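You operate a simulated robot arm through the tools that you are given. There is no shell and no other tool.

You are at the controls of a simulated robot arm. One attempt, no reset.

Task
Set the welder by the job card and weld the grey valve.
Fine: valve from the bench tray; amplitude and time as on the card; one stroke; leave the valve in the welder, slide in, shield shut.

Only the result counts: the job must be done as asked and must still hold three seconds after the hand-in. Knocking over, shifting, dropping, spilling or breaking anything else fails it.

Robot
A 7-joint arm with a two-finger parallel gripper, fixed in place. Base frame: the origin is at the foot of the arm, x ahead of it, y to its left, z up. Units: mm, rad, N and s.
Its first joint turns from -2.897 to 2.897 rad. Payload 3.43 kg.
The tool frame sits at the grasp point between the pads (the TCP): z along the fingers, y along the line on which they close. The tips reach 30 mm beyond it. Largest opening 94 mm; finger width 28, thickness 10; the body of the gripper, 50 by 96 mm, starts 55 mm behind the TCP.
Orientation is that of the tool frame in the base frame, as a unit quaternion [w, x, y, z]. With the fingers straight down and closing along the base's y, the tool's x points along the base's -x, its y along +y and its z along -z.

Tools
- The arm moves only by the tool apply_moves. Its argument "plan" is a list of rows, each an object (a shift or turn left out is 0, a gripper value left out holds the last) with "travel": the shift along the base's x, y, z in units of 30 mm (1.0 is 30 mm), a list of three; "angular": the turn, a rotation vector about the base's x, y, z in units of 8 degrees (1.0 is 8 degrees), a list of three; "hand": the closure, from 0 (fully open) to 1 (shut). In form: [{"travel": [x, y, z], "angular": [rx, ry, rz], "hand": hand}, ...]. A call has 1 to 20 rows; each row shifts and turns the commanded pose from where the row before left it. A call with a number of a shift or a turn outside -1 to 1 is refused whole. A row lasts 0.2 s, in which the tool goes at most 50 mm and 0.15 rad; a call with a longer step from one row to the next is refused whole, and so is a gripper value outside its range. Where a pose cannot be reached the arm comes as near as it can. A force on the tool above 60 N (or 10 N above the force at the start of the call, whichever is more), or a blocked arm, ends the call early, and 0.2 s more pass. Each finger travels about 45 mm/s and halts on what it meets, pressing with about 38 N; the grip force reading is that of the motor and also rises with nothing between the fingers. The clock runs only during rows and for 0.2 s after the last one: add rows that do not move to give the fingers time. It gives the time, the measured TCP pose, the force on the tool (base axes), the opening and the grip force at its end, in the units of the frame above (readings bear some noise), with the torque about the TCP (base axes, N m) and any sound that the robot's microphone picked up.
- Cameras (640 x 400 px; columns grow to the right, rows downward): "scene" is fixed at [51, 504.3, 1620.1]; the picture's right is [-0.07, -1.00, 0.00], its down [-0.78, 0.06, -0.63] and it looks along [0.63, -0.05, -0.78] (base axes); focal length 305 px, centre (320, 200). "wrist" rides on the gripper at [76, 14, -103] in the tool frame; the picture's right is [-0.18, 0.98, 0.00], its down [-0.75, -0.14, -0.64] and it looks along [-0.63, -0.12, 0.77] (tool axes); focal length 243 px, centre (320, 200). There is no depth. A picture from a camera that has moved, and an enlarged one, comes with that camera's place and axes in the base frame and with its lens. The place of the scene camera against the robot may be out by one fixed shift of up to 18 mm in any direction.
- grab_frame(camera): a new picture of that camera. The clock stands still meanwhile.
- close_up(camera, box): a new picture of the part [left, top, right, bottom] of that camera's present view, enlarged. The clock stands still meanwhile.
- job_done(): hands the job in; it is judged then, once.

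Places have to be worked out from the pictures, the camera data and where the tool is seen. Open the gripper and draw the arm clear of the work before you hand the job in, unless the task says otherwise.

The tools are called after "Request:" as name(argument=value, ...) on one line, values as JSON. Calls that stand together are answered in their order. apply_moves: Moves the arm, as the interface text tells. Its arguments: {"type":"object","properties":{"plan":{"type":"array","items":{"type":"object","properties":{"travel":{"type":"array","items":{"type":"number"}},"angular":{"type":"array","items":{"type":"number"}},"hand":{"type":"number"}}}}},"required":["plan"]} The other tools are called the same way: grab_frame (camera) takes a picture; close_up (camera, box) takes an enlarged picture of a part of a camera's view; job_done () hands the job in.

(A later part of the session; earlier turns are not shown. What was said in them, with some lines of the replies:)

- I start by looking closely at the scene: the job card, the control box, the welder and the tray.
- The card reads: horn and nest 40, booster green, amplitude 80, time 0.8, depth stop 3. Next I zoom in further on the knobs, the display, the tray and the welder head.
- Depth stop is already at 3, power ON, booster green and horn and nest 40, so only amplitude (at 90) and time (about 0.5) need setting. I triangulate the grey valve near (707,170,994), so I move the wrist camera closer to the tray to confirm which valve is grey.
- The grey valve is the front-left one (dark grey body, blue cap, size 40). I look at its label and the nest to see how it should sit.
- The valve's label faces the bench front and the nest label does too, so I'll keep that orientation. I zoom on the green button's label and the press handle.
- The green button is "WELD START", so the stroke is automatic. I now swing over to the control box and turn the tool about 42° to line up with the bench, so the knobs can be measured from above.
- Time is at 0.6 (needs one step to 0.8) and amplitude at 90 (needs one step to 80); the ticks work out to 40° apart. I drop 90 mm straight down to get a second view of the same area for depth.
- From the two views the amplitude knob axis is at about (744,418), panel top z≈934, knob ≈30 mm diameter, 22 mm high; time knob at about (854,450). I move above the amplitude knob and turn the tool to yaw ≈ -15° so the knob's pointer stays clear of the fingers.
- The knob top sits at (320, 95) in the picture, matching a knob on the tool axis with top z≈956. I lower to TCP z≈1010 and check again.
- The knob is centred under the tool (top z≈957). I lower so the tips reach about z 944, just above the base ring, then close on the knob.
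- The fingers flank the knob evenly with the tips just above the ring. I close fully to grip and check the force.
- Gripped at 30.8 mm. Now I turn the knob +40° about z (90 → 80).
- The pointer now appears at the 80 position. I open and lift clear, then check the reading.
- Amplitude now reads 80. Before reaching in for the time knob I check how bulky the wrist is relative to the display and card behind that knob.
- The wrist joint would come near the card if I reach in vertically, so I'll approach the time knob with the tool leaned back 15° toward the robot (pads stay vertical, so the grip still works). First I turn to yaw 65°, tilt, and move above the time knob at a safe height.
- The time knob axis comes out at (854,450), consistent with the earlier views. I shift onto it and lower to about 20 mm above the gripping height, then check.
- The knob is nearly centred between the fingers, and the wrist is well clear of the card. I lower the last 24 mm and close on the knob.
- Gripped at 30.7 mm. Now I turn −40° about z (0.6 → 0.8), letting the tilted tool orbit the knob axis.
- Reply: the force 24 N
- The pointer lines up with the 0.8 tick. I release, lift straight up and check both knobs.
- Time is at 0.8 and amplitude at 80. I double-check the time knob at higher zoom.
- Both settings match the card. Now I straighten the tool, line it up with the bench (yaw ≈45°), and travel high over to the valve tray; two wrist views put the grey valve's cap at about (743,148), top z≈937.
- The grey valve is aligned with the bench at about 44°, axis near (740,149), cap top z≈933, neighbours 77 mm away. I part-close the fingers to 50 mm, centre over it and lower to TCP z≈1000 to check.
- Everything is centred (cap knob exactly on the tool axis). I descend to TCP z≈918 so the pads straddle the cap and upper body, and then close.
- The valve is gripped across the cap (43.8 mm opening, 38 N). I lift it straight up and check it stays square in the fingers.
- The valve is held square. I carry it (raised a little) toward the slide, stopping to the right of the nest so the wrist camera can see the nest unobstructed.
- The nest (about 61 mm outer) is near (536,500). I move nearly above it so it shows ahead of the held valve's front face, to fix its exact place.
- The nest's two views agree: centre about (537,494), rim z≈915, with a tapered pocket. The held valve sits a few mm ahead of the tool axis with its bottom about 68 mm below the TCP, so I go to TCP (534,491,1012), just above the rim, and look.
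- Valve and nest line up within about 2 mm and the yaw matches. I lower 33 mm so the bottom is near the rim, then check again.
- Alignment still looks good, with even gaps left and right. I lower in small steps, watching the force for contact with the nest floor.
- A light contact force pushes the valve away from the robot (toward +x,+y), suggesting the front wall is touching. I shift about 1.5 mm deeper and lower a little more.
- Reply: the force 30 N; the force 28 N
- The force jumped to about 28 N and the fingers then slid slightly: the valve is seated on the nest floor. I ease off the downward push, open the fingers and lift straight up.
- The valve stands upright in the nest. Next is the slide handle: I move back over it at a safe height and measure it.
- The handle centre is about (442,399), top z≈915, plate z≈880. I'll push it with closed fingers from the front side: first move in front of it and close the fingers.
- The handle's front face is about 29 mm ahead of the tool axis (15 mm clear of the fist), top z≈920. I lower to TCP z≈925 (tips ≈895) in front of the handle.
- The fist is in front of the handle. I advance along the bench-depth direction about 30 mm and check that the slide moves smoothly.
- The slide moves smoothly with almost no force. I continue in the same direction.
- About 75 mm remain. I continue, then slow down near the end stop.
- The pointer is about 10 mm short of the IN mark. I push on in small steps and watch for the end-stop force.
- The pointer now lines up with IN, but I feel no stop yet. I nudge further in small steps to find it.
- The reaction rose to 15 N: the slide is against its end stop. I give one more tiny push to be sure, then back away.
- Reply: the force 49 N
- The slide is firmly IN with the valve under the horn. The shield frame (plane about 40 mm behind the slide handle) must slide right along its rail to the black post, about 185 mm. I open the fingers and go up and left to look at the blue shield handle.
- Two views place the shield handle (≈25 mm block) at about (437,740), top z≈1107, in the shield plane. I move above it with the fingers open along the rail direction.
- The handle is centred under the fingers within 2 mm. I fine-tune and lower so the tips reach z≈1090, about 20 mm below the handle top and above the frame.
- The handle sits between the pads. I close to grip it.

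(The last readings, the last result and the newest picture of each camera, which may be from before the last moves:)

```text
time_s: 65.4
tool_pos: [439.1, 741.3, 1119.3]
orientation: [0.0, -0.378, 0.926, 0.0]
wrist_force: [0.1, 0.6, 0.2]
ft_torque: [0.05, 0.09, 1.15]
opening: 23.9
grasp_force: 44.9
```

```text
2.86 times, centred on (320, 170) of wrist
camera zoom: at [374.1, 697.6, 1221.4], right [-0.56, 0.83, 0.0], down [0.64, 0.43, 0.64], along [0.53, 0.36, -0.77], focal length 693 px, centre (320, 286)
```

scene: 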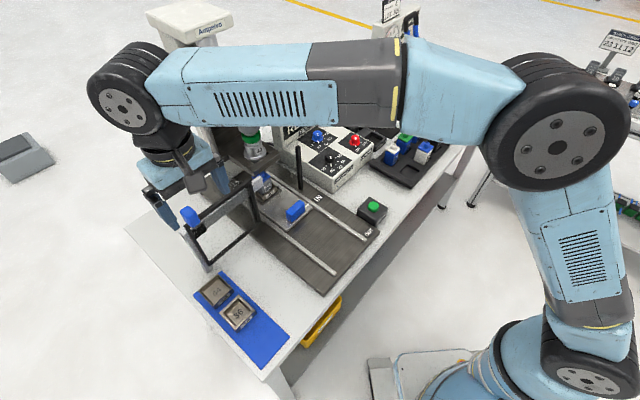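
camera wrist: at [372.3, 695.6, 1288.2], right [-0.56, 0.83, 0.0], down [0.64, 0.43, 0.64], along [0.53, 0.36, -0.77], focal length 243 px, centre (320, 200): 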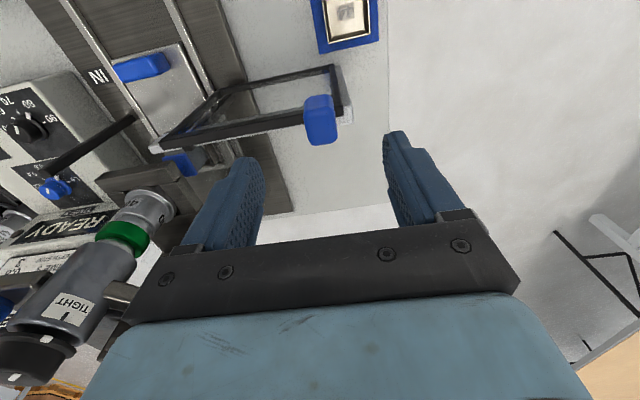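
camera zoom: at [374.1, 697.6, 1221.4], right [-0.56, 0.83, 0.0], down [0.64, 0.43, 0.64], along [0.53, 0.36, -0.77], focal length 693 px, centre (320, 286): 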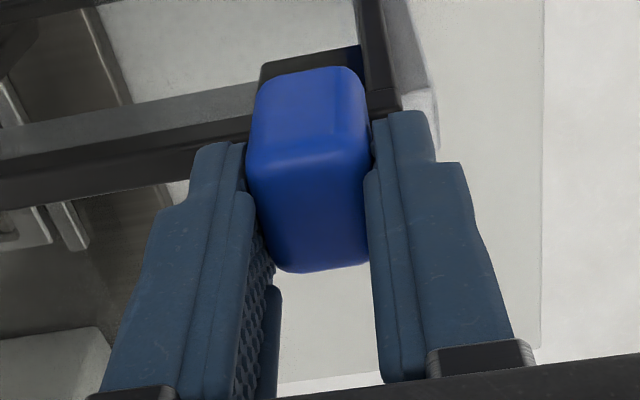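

Gripped. I slide the shield along the rail (+x,−y direction), first 30 mm to check.

Request:
apply_moves(plan=[{"travel": [0.2353, -0.2363, 0], "hand": 1.0}, {"travel": [0.2353, -0.2363, 0]}, {"travel": [0.2353, -0.2363, 0]}, {"travel": [0, 0, 0]}])

Request:
close_up(camera="scene", box=[150, 110, 330, 280])

```text
time_s: 66.4
tool_pos: [458.9, 719.8, 1119.7]
orientation: [0.0, -0.378, 0.926, 0.0]
wrist_force: [6.3, 4.7, 8.5]
ft_torque: [-0.25, 0.31, 1.02]
opening: 23.5
grasp_force: 45.2
```

```text
2.35 times, centred on (240, 195) of scene
camera zoom: at [51.0, 504.3, 1620.1], right [-0.07, -1.0, 0.0], down [-0.78, 0.06, -0.63], along [0.63, -0.05, -0.78], focal length 718 px, centre (508, 212)
```

zoom: 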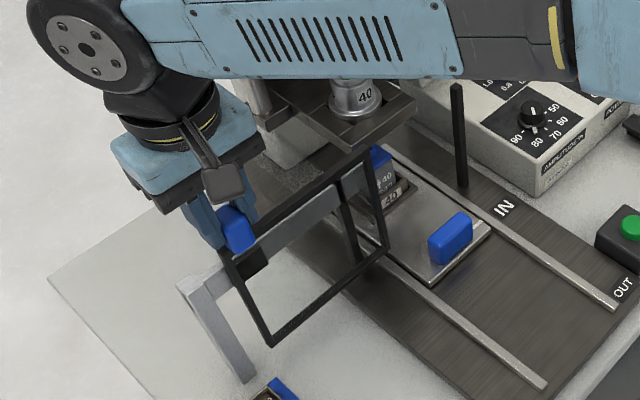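

The shield slides along. I continue with a slight correction to reduce the sideways force.

Request:
apply_moves(plan=[{"travel": [0.242, -0.23, 0], "hand": 1.0}, {"travel": [0.238, -0.2335, 0]}, {"travel": [0.238, -0.2335, 0]}, {"travel": [0.238, -0.2335, 0]}, {"travel": [0.238, -0.2335, 0]}, {"travel": [0.238, -0.2335, 0]}, {"travel": [0, 0, 0]}])

Request:
close_up(camera="scene", box=[150, 80, 350, 280])

Request:
grab_frame(camera="wrist")

```text
time_s: 68.0
tool_pos: [501.3, 678.5, 1119.7]
orientation: [0.0, -0.379, 0.926, -0.001]
wrist_force: [7.6, 5.7, -2.0]
ft_torque: [1.5, -0.51, 1.22]
opening: 23.5
grasp_force: 45.2
```

```text
2.00 times, centred on (250, 180) of scene
camera zoom: at [51.0, 504.3, 1620.1], right [-0.07, -1.0, 0.0], down [-0.78, 0.06, -0.63], along [0.63, -0.05, -0.78], focal length 610 px, centre (460, 240)
```

zoom: 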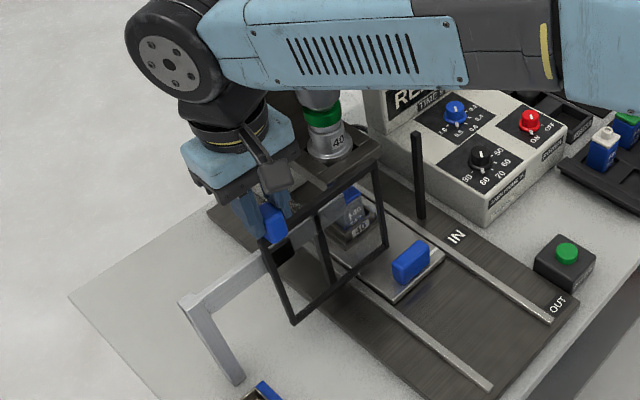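

```text
taken
camera wrist: at [437.2, 634.4, 1221.5], right [-0.56, 0.83, 0.0], down [0.64, 0.43, 0.64], along [0.53, 0.36, -0.77], focal length 243 px, centre (320, 200)
```

wrist: 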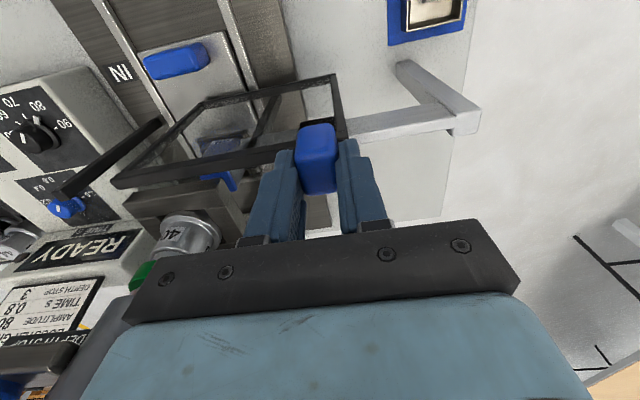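

The shield has moved about 88 mm and everything around the welder head is still clear. I continue another 50 mm and check.

Request:
apply_moves(plan=[{"travel": [0.242, -0.23, 0], "hand": 1.0}, {"travel": [0.238, -0.2335, 0]}, {"travel": [0.238, -0.2335, 0]}, {"travel": [0.238, -0.2335, 0]}, {"travel": [0.238, -0.2335, 0]}, {"travel": [0, 0, 0]}])

Request:
close_up(camera="scene", box=[150, 60, 350, 260])

Request:
grab_frame(camera="wrist")

```text
time_s: 69.4
tool_pos: [535.7, 643.5, 1121.1]
orientation: [0.0, -0.378, 0.926, -0.001]
wrist_force: [-11.4, -12.7, -6.1]
ft_torque: [-0.7, 1.45, 1.24]
opening: 24.0
grasp_force: 45.6
```

```text
2.00 times, centred on (250, 160) of scene
camera zoom: at [51.0, 504.3, 1620.1], right [-0.07, -1.0, 0.0], down [-0.78, 0.06, -0.63], along [0.63, -0.05, -0.78], focal length 610 px, centre (460, 280)
```

zoom: 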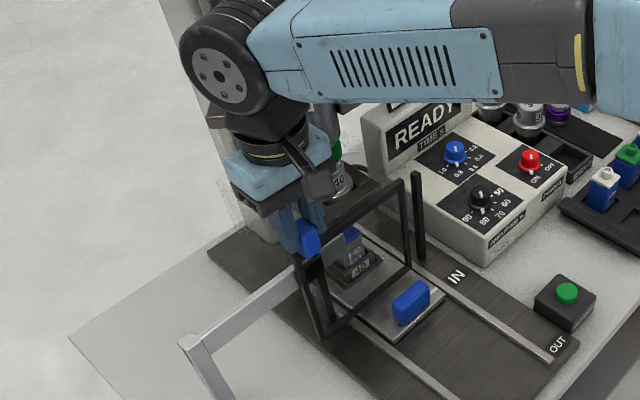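

```text
taken
camera wrist: at [471.7, 600.3, 1221.7], right [-0.56, 0.83, 0.0], down [0.64, 0.43, 0.64], along [0.53, 0.36, -0.77], focal length 243 px, centre (320, 200)
```

wrist: 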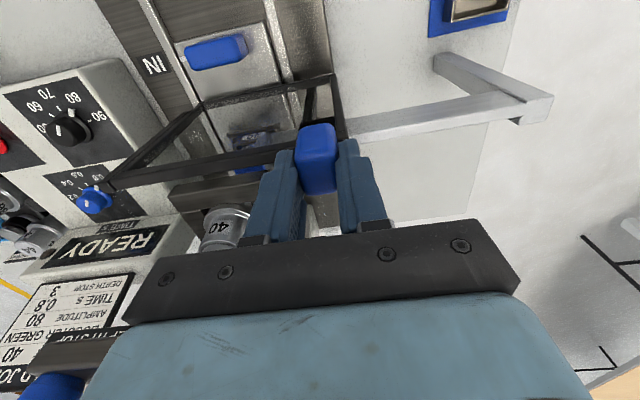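

Now the side force reversed slightly, so I correct my path a bit toward the robot and keep going slowly, about 20–40 mm remain to the black post.

Request:
apply_moves(plan=[{"travel": [0.19, -0.28, 0], "hand": 1.0}, {"travel": [0.118, -0.118, 0]}, {"travel": [0, 0, 0]}])

Request:
close_up(camera="scene", box=[190, 100, 340, 250])

Request:
close_up(camera="wrist", box=[30, 60, 340, 240])

```text
time_s: 70.2
tool_pos: [546.8, 633.5, 1120.6]
orientation: [0.001, -0.378, 0.926, 0.001]
wrist_force: [6.9, 5.8, -2.8]
ft_torque: [0.62, -0.51, 1.1]
opening: 23.8
grasp_force: 45.1
```

```text
2.67 times, centred on (265, 175) of scene
camera zoom: at [51.0, 504.3, 1620.1], right [-0.07, -1.0, 0.0], down [-0.78, 0.06, -0.63], along [0.63, -0.05, -0.78], focal length 813 px, centre (467, 267)
```

zoom: 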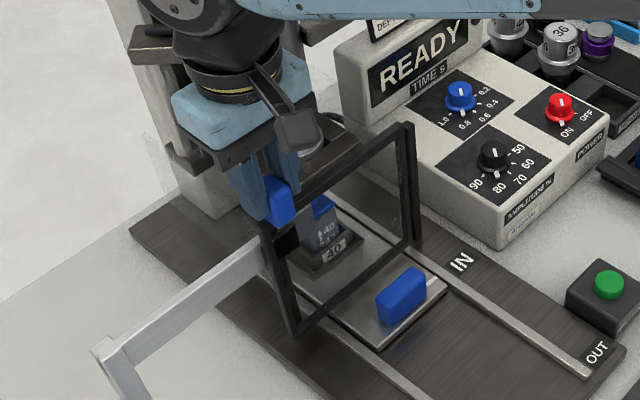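

```text
2.06 times, centred on (185, 150) of wrist
camera zoom: at [482.6, 588.5, 1221.4], right [-0.56, 0.83, 0.0], down [0.64, 0.43, 0.64], along [0.54, 0.36, -0.76], focal length 501 px, centre (599, 303)
```

zoom: 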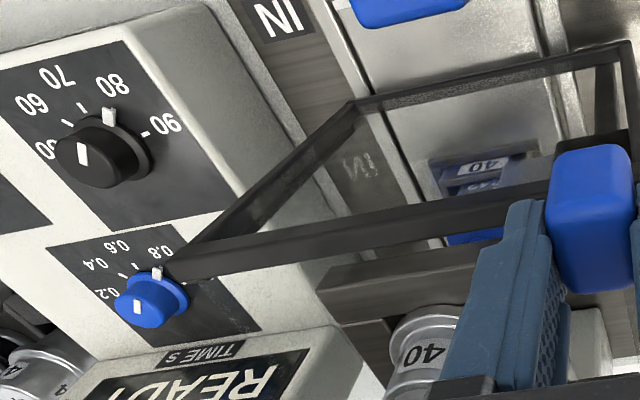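

The frame's right edge is nearly at the post. I continue in 3 mm steps, watching the force along the rail.

Request:
apply_moves(plan=[{"travel": [0.075, -0.07, 0], "hand": 1.0}, {"travel": [0.075, -0.07, 0]}, {"travel": [0, 0, 0]}])

Request:
apply_moves(plan=[{"travel": [0.075, -0.075, 0], "hand": 1.0}, {"travel": [0.075, -0.075, 0]}, {"travel": [0, 0, 0]}])

Request:
close_up(camera="scene", box=[190, 100, 340, 250])

```text
time_s: 71.0
tool_pos: [551.4, 628.3, 1121.7]
orientation: [0.001, -0.378, 0.926, 0.001]
wrist_force: [9.8, 13.0, 3.3]
ft_torque: [1.04, -0.89, 1.25]
opening: 24.2
grasp_force: 45.4
```

```text
time_s: 71.8
tool_pos: [556.1, 623.4, 1120.6]
orientation: [0.0, -0.379, 0.926, 0.0]
wrist_force: [13.5, 12.3, 5.2]
ft_torque: [0.8, -0.64, 1.07]
opening: 23.7
grasp_force: 44.8
```

```text
2.67 times, centred on (265, 175) of scene
camera zoom: at [51.0, 504.3, 1620.1], right [-0.07, -1.0, 0.0], down [-0.78, 0.06, -0.63], along [0.63, -0.05, -0.78], focal length 813 px, centre (467, 267)
```

zoom: 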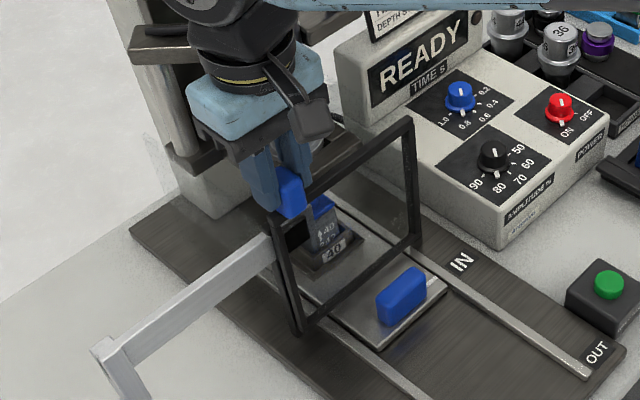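

Request:
close_up(camera="scene", box=[270, 130, 320, 210])

Request:
close_up(camera="scene", box=[220, 160, 290, 240])

Request:
grab_frame(camera="wrist")

```text
5.00 times, centred on (295, 170) of scene
camera zoom: at [51.0, 504.3, 1620.1], right [-0.07, -1.0, 0.0], down [-0.78, 0.06, -0.63], along [0.63, -0.05, -0.78], focal length 1525 px, centre (445, 350)
```

zoom: 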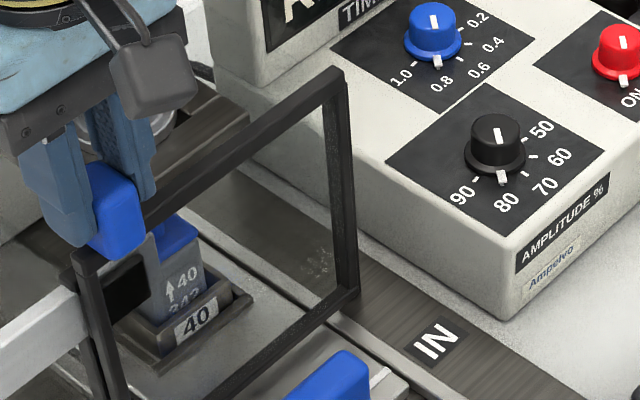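

```text
5.00 times, centred on (255, 200) of scene
camera zoom: at [51.0, 504.3, 1620.1], right [-0.07, -1.0, 0.0], down [-0.78, 0.06, -0.63], along [0.63, -0.05, -0.78], focal length 1525 px, centre (645, 200)
```

zoom: 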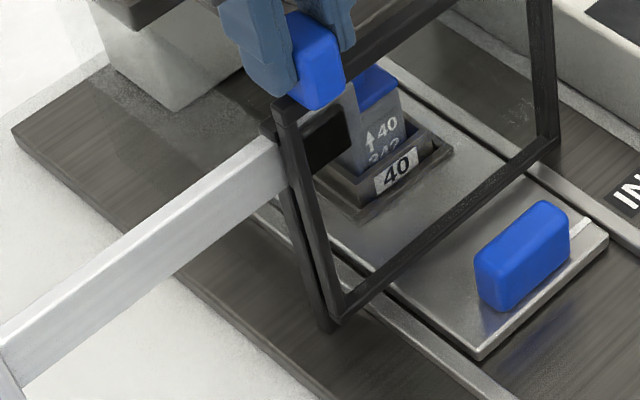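

```text
taken
camera wrist: at [492.1, 579.5, 1221.6], right [-0.56, 0.83, 0.0], down [0.64, 0.43, 0.64], along [0.53, 0.36, -0.77], focal length 243 px, centre (320, 200)
```

wrist: 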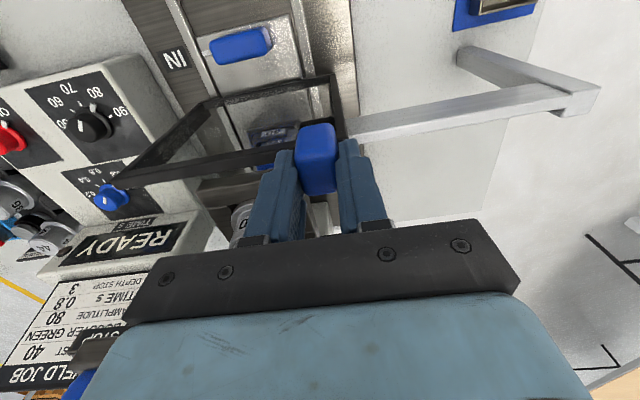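

The frame now nearly spans the two posts. I keep nudging to find the end stop, with a small correction toward the welder to relieve the side load.

Request:
apply_moves(plan=[{"travel": [0.09, -0.06, 0], "hand": 1.0}, {"travel": [0.075, -0.075, 0]}, {"travel": [0, 0, 0]}])

Request:
apply_moves(plan=[{"travel": [0.08, -0.075, 0], "hand": 1.0}, {"travel": [0.08, -0.075, 0]}, {"travel": [0, 0, 0]}])

Request:
close_up(camera="scene", box=[220, 130, 320, 240])

```text
time_s: 72.6
tool_pos: [561.0, 618.3, 1119.6]
orientation: [0.0, -0.378, 0.926, -0.001]
wrist_force: [11.7, 9.1, 11.0]
ft_torque: [-0.63, 0.62, 1.09]
opening: 23.7
grasp_force: 45.3
```

```text
time_s: 73.4
tool_pos: [561.5, 618.0, 1119.1]
orientation: [-0.002, -0.379, 0.925, 0.001]
wrist_force: [-15.4, 27.4, 1.4]
ft_torque: [1.35, -0.48, 0.9]
opening: 23.8
grasp_force: 45.6
```

```text
3.64 times, centred on (270, 185) of scene
camera zoom: at [51.0, 504.3, 1620.1], right [-0.07, -1.0, 0.0], down [-0.78, 0.06, -0.63], along [0.63, -0.05, -0.78], focal length 1109 px, centre (502, 254)
```

zoom: 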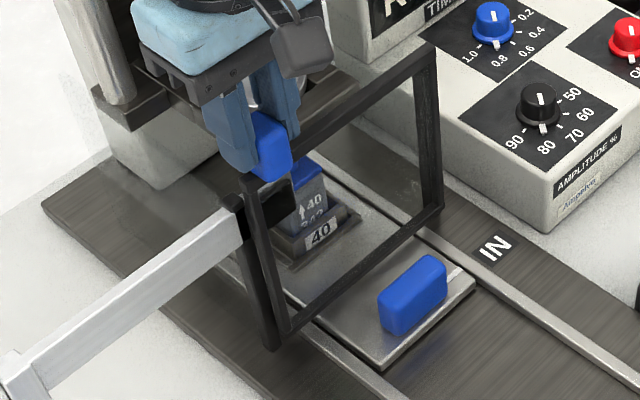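

The force along the rail jumped to 30 N against motion: the shield is at its shut stop. I open the fingers and lift away.

Request:
apply_moves(plan=[{"travel": [0, 0, 0], "hand": 0.4}, {"travel": [0, 0, 0], "hand": 0.4}, {"travel": [0, 0, 0], "hand": 0.4}, {"travel": [0, 0, 0.5]}, {"travel": [0, 0, 0.8]}, {"travel": [-0.2, -0.2, 1]}, {"travel": [-0.6, -0.6, 0.5]}, {"travel": [-0.7, -0.7, 0]}, {"travel": [-0.7, -0.7, 0]}, {"travel": [0, 0, 0]}])

Request:
grab_frame(camera="scene")

Request:
close_up(camera="scene", box=[220, 130, 320, 240])

Request:
grab_frame(camera="wrist")

```text
time_s: 75.6
tool_pos: [498.5, 547.7, 1203.9]
orientation: [0.0, -0.378, 0.926, 0.0]
wrist_force: [0.0, -0.6, 0.8]
ft_torque: [-0.01, -0.02, -0.04]
opening: 56.3
grasp_force: 0.0
```

```text
taken
```

scene: 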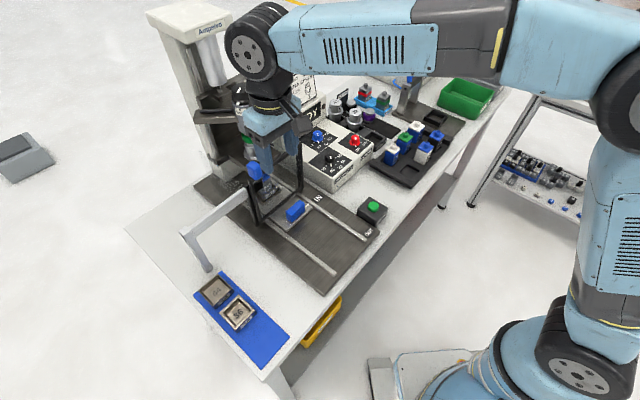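

```text
3.64 times, centred on (270, 185) of scene
camera zoom: at [51.0, 504.3, 1620.1], right [-0.07, -1.0, 0.0], down [-0.78, 0.06, -0.63], along [0.63, -0.05, -0.78], focal length 1109 px, centre (502, 254)
```

zoom: 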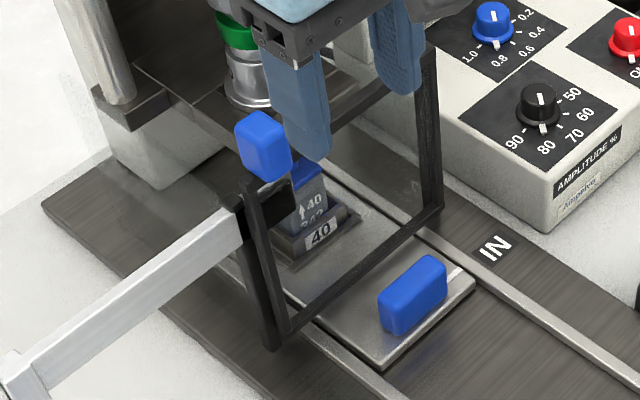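

```text
taken
camera wrist: at [434.0, 504.3, 1305.5], right [-0.56, 0.83, 0.0], down [0.64, 0.43, 0.64], along [0.53, 0.36, -0.77], focal length 243 px, centre (320, 200)
```

wrist: 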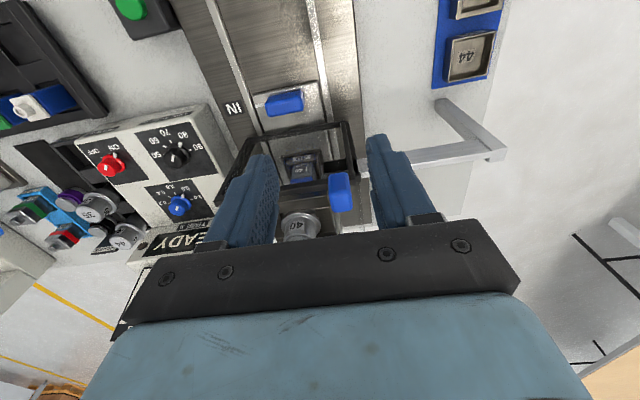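

The shield stays shut and the valve is visible inside. I move to the WELD START button with closed fingers, viewing it first from above; I also check the display.

Request:
apply_moves(plan=[{"travel": [0.3, -0.95, -0.2], "hand": 1.0}, {"travel": [0.3, -0.95, -0.4]}, {"travel": [0.3, -0.95, -0.4]}, {"travel": [0.3, -0.95, -0.4]}, {"travel": [0.3, -0.95, -0.4]}, {"travel": [0.3, -0.95, -0.4]}, {"travel": [0.3, -0.95, -0.4]}, {"travel": [0.3, -0.95, -0.4]}, {"travel": [0, 0, 0]}, {"travel": [0, 0, 0]}])

Request:
grab_frame(camera="wrist")

Request:
grab_frame(camera="scene")

```text
time_s: 77.8
tool_pos: [571.0, 320.6, 1116.6]
orientation: [0.0, -0.377, 0.926, 0.0]
wrist_force: [-1.1, -0.3, -0.3]
ft_torque: [0.0, -0.01, 0.01]
opening: 0.2
grasp_force: 33.4
```

```text
taken
camera wrist: at [507.2, 276.9, 1218.4], right [-0.56, 0.83, 0.0], down [0.64, 0.43, 0.64], along [0.53, 0.36, -0.77], focal length 243 px, centre (320, 200)
```

wrist: 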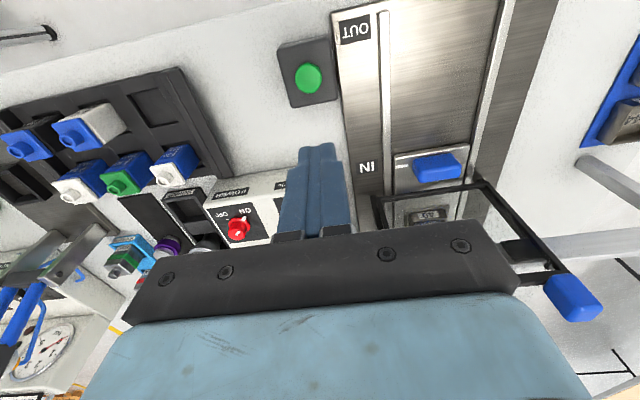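

```text
taken
```

scene: 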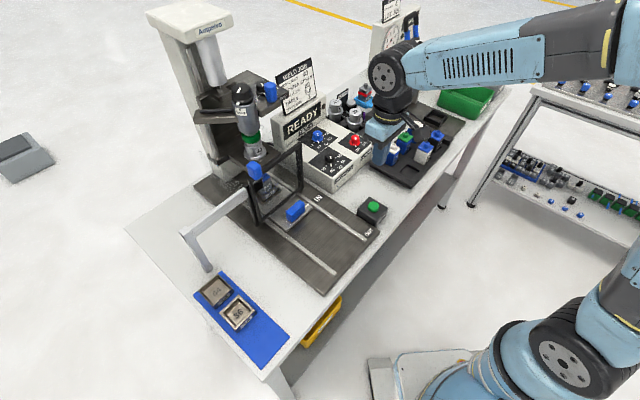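

Request:
close_up(camera="wrist", box=[260, 30, 360, 120])

Request:
close_up(camera="scene", box=[200, 60, 360, 230])

Request:
close_up(camera="scene", box=[235, 150, 310, 230])

```text
4.44 times, centred on (310, 75) of wrist
camera zoom: at [507.2, 276.9, 1218.4], right [-0.56, 0.83, 0.0], down [0.64, 0.43, 0.64], along [0.53, 0.36, -0.77], focal length 1078 px, centre (364, 756)
```

zoom: 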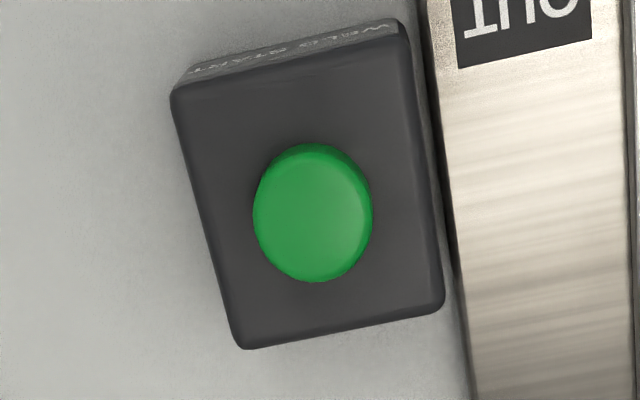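

```text
2.35 times, centred on (280, 145) of scene
camera zoom: at [51.0, 504.3, 1620.1], right [-0.07, -1.0, 0.0], down [-0.78, 0.06, -0.63], along [0.63, -0.05, -0.78], focal length 718 px, centre (414, 329)
```

zoom: 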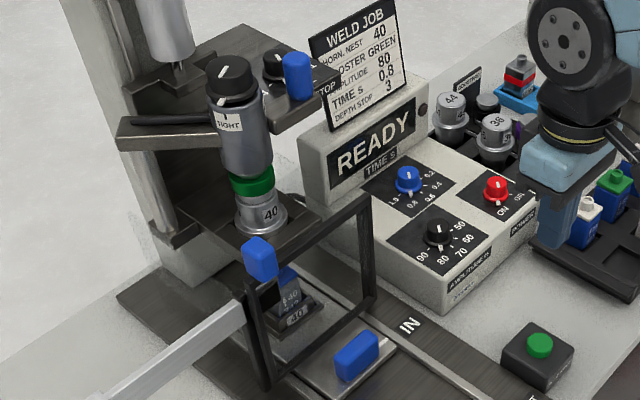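

```text
5.00 times, centred on (272, 190) of scene
camera zoom: at [51.0, 504.3, 1620.1], right [-0.07, -1.0, 0.0], down [-0.78, 0.06, -0.63], along [0.63, -0.05, -0.78], focal length 1525 px, centre (558, 250)
```

zoom: 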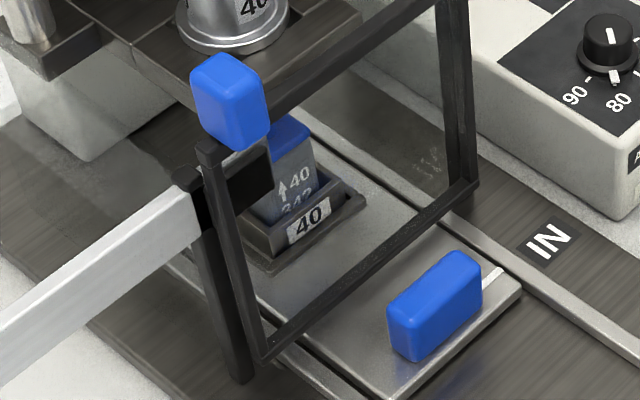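

All interlocks look right (READY, slide IN, shield shut, 80 %, 0.8 s, stop 3). The button is at about (576.5,307), top z≈905. I move above it and lower to about 30 mm over it.

Request:
apply_moves(plan=[{"travel": [0.18, -0.46, -0.95], "hand": 1.0}, {"travel": [0, 0, -0.95]}, {"travel": [0, 0, -0.95]}, {"travel": [0, 0, -0.95]}, {"travel": [0, 0, -0.95]}, {"travel": [0, 0, 0]}, {"travel": [0, 0, 0]}])

Request:
close_up(camera="wrist", box=[230, 60, 410, 220])

Request:
close_up(camera="scene", box=[330, 150, 430, 240])

```text
time_s: 79.4
tool_pos: [576.6, 305.7, 972.6]
orientation: [0.0, -0.377, 0.926, 0.0]
wrist_force: [0.0, 0.5, -0.3]
ft_torque: [0.02, 0.02, 0.06]
opening: 0.2
grasp_force: 32.9
```

```text
2.50 times, centred on (320, 140) of wrist
camera zoom: at [511.8, 262.9, 1073.7], right [-0.56, 0.83, 0.0], down [0.64, 0.43, 0.64], along [0.53, 0.36, -0.77], focal length 606 px, centre (320, 350)
```

zoom: 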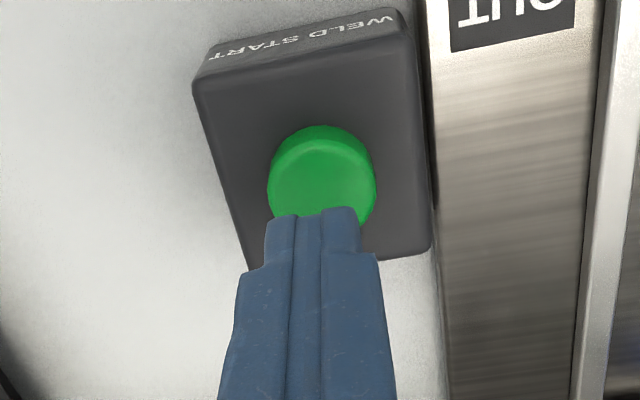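

```text
4.44 times, centred on (380, 195) of scene
camera zoom: at [51.0, 504.3, 1620.1], right [-0.07, -1.0, 0.0], down [-0.78, 0.06, -0.63], along [0.63, -0.05, -0.78], focal length 1356 px, centre (53, 222)
```

zoom: 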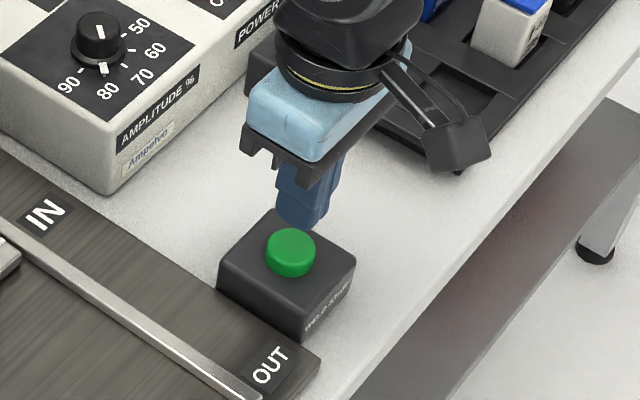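

The button is on the tool axis, top z≈907. I lower to just above it (tips ≈ 912).

Request:
apply_moves(plan=[{"travel": [0, 0, -0.5], "hand": 1.0}, {"travel": [0, 0, -0.5]}, {"travel": [0, 0, 0]}, {"travel": [0, 0, 0]}])

Request:
close_up(camera="scene", box=[350, 180, 400, 225])

Request:
close_up(camera="wrist", box=[230, 80, 410, 220])

```text
time_s: 80.4
tool_pos: [575.6, 306.4, 941.5]
orientation: [-0.001, -0.378, 0.926, 0.0]
wrist_force: [0.0, 0.0, 1.0]
ft_torque: [0.01, -0.01, 0.01]
opening: 0.1
grasp_force: 32.7
```

```text
8.89 times, centred on (375, 202) of scene
camera zoom: at [51.0, 504.3, 1620.1], right [-0.07, -1.0, 0.0], down [-0.78, 0.06, -0.63], along [0.63, -0.05, -0.78], focal length 2711 px, centre (-169, 178)
```

zoom: 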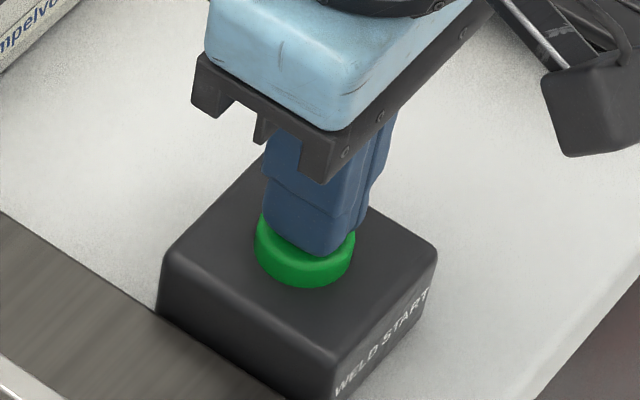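

```text
2.86 times, centred on (320, 150) of wrist
camera zoom: at [511.5, 263.1, 1042.9], right [-0.56, 0.83, 0.0], down [0.64, 0.43, 0.64], along [0.53, 0.36, -0.77], focal length 693 px, centre (320, 343)
```

zoom: 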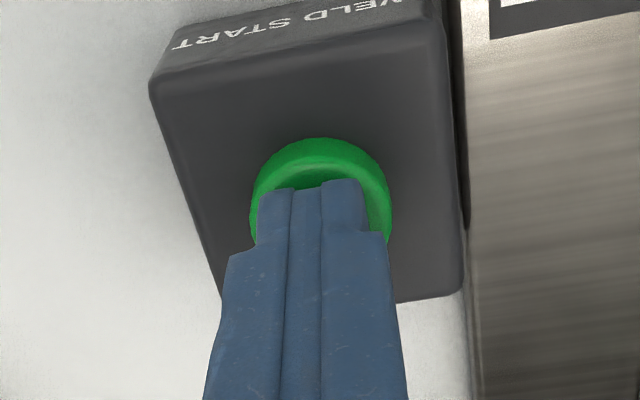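

The tips are right over the button. I press down in small steps, watching force and sound.

Request:
apply_moves(plan=[{"travel": [0, 0, -0.1], "hand": 1.0}, {"travel": [0, 0, 0]}])

Request:
apply_moves(plan=[{"travel": [0, 0, -0.08], "hand": 1.0}, {"travel": [0, 0, 0]}])

```text
time_s: 81.0
tool_pos: [574.8, 306.2, 937.9]
orientation: [0.0, -0.378, 0.926, 0.0]
wrist_force: [0.7, 1.5, 3.0]
ft_torque: [0.05, -0.02, 0.01]
opening: 0.0
grasp_force: 32.5
heard: click
```

```text
time_s: 81.6
tool_pos: [575.4, 306.7, 936.7]
orientation: [0.001, -0.378, 0.926, 0.0]
wrist_force: [-1.0, -1.1, 14.2]
ft_torque: [-0.05, 0.0, 0.04]
opening: 0.2
grasp_force: 33.1
```

A click was heard: the button registered. I look at the welder right away before lifting.

Request:
close_up(camera="scene", box=[200, 60, 360, 230])

Request:
apply_moves(plan=[{"travel": [0, 0, 0.6], "hand": 1.0}, {"travel": [0, 0, 1]}, {"travel": [0, 0, 1]}, {"travel": [0, 0, 0]}])

Request:
close_up(camera="scene", box=[200, 60, 360, 230])

```text
2.35 times, centred on (280, 145) of scene
camera zoom: at [51.0, 504.3, 1620.1], right [-0.07, -1.0, 0.0], down [-0.78, 0.06, -0.63], along [0.63, -0.05, -0.78], focal length 718 px, centre (414, 329)
```

zoom: 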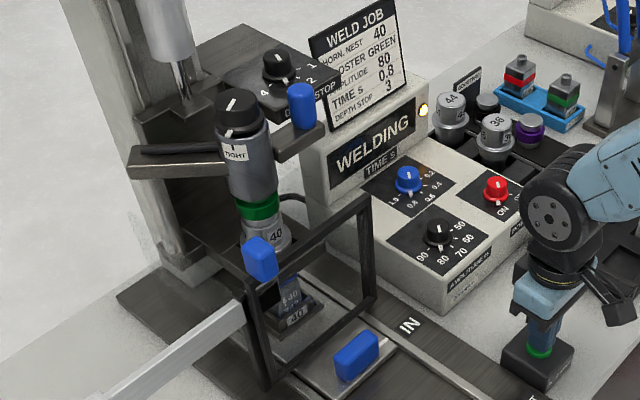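

```text
time_s: 82.6
tool_pos: [575.8, 306.8, 1013.5]
orientation: [0.0, -0.378, 0.926, 0.0]
wrist_force: [-0.1, 0.3, 0.8]
ft_torque: [0.01, -0.05, -0.01]
opening: 0.0
grasp_force: 32.9
```

```text
2.35 times, centred on (280, 145) of scene
camera zoom: at [51.0, 504.3, 1620.1], right [-0.07, -1.0, 0.0], down [-0.78, 0.06, -0.63], along [0.63, -0.05, -0.78], focal length 718 px, centre (414, 329)
```

zoom: 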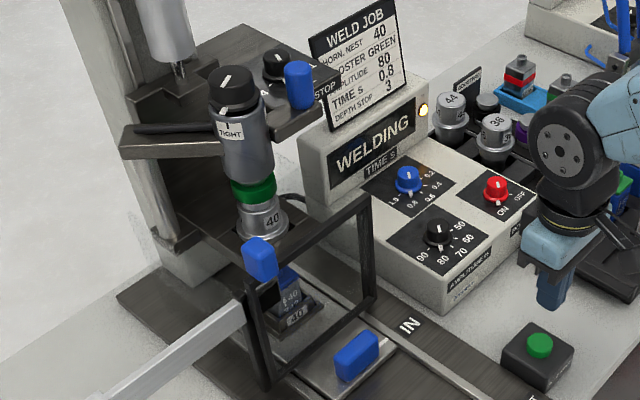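

The display shows WELDING and the head stroked down and is rising. I wait and look again.

Request:
apply_moves(plan=[{"travel": [0, 0, 0], "hand": 1.0}, {"travel": [0, 0, 0]}, {"travel": [0, 0, 0]}, {"travel": [0, 0, 0]}, {"travel": [0, 0, 0]}, {"travel": [0, 0, 0]}, {"travel": [0, 0, 0]}, {"travel": [0, 0, 0]}])

Request:
close_up(camera="scene", box=[200, 60, 360, 230])

Request:
grab_frame(camera="scene")

```text
time_s: 84.4
tool_pos: [576.7, 308.1, 1013.7]
orientation: [0.0, -0.378, 0.926, 0.001]
wrist_force: [-0.1, 0.3, -0.4]
ft_torque: [-0.01, 0.0, 0.0]
opening: 0.1
grasp_force: 33.6
```

```text
2.35 times, centred on (280, 145) of scene
camera zoom: at [51.0, 504.3, 1620.1], right [-0.07, -1.0, 0.0], down [-0.78, 0.06, -0.63], along [0.63, -0.05, -0.78], focal length 718 px, centre (414, 329)
```

zoom: 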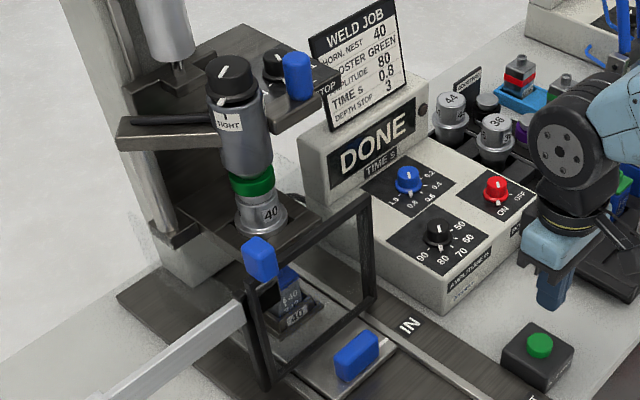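

```text
taken
```

scene: 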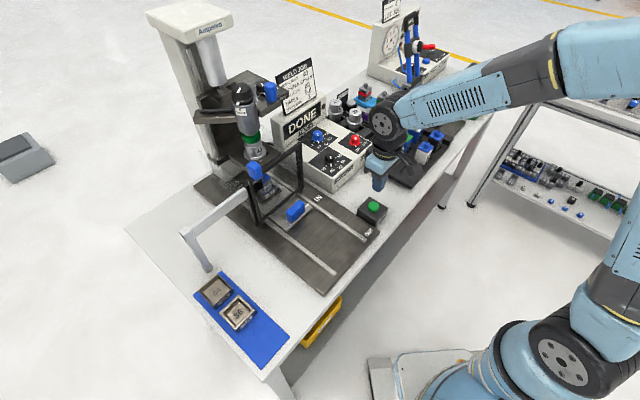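

The display reads DONE after the single stroke. I open the gripper and draw the arm up and back, clear of the work, then make a final check.

Request:
apply_moves(plan=[{"travel": [0, 0, 1], "hand": 0}, {"travel": [0, 0, 1]}, {"travel": [0, -0.3, 1]}, {"travel": [0, -0.5, 1]}, {"travel": [0, -0.5, 1]}, {"travel": [0, -0.5, 1]}, {"travel": [0, 0, 0]}, {"travel": [0, 0, 0]}])

Request:
grab_frame(camera="scene")

Request:
close_up(camera="scene", box=[210, 130, 320, 240])

Request:
close_up(camera="scene", box=[280, 90, 480, 200])

Request:
grab_frame(camera="wrist")

```text
time_s: 86.2
tool_pos: [575.2, 254.0, 1194.2]
orientation: [0.0, -0.377, 0.926, 0.001]
wrist_force: [1.0, -0.6, 0.3]
ft_torque: [0.01, 0.01, 0.03]
opening: 94.1
grasp_force: 0.1
```

```text
taken
```

scene: 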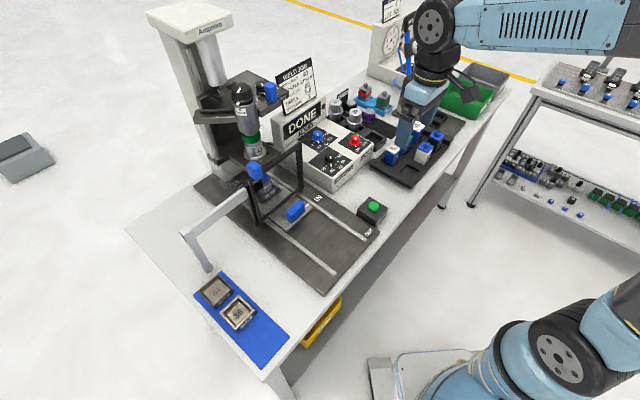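

```text
3.64 times, centred on (265, 185) of scene
camera zoom: at [51.0, 504.3, 1620.1], right [-0.07, -1.0, 0.0], down [-0.78, 0.06, -0.63], along [0.63, -0.05, -0.78], focal length 1109 px, centre (520, 254)
```

zoom: 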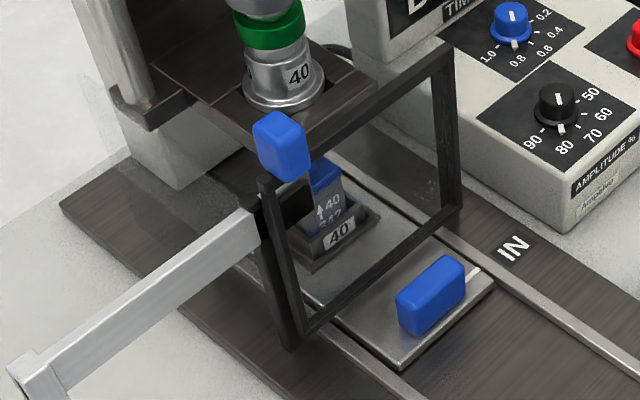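

```text
3.20 times, centred on (380, 145) of scene
camera zoom: at [51.0, 504.3, 1620.1], right [-0.07, -1.0, 0.0], down [-0.78, 0.06, -0.63], along [0.63, -0.05, -0.78], focal length 976 px, centre (128, 376)
```

zoom: 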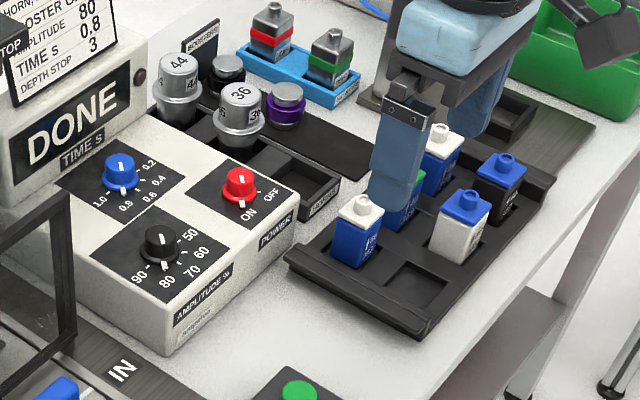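

```text
taken
camera wrist: at [512.1, 209.2, 1295.5], right [-0.56, 0.83, 0.0], down [0.64, 0.43, 0.64], along [0.53, 0.36, -0.77], focal length 243 px, centre (320, 200)
```

wrist: 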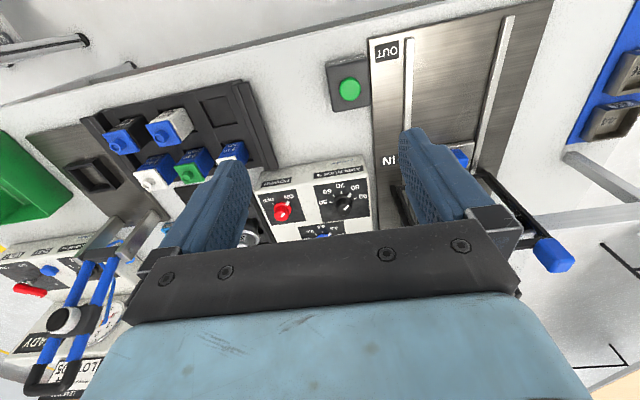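

The display reads DONE and the grey valve is in nest 40. The slide is in and the shield shut. The knobs are at 80 and 0.8, everything else is undisturbed, the gripper is open and the arm is clear. I hand the job in.

Request:
job_done()

```text
The job is handed in.
```

The grey valve is welded in one stroke, and the display reads DONE. I've handed the job in but have no verdict back yet.

- **Settings:** I turned amplitude from 90 to 80 and time from 0.6 to 0.8. Horn 40, nest 40, the green booster and depth stop 3 already matched the card, so I left them alone.
- **Valve:** I took the size 40 grey valve (no. 342) from the bench tray. It is still seated in nest 40.
- **Slide and shield:** I pushed the slide in to its end stop and the shield shut to its stop. Both were still in place after the weld.
- **Weld:** I pressed WELD START once and heard one click. The head came down and went back up once.

The gripper is open and the arm is clear of the work. In the final pictures nothing else on the bench looked moved or knocked over.
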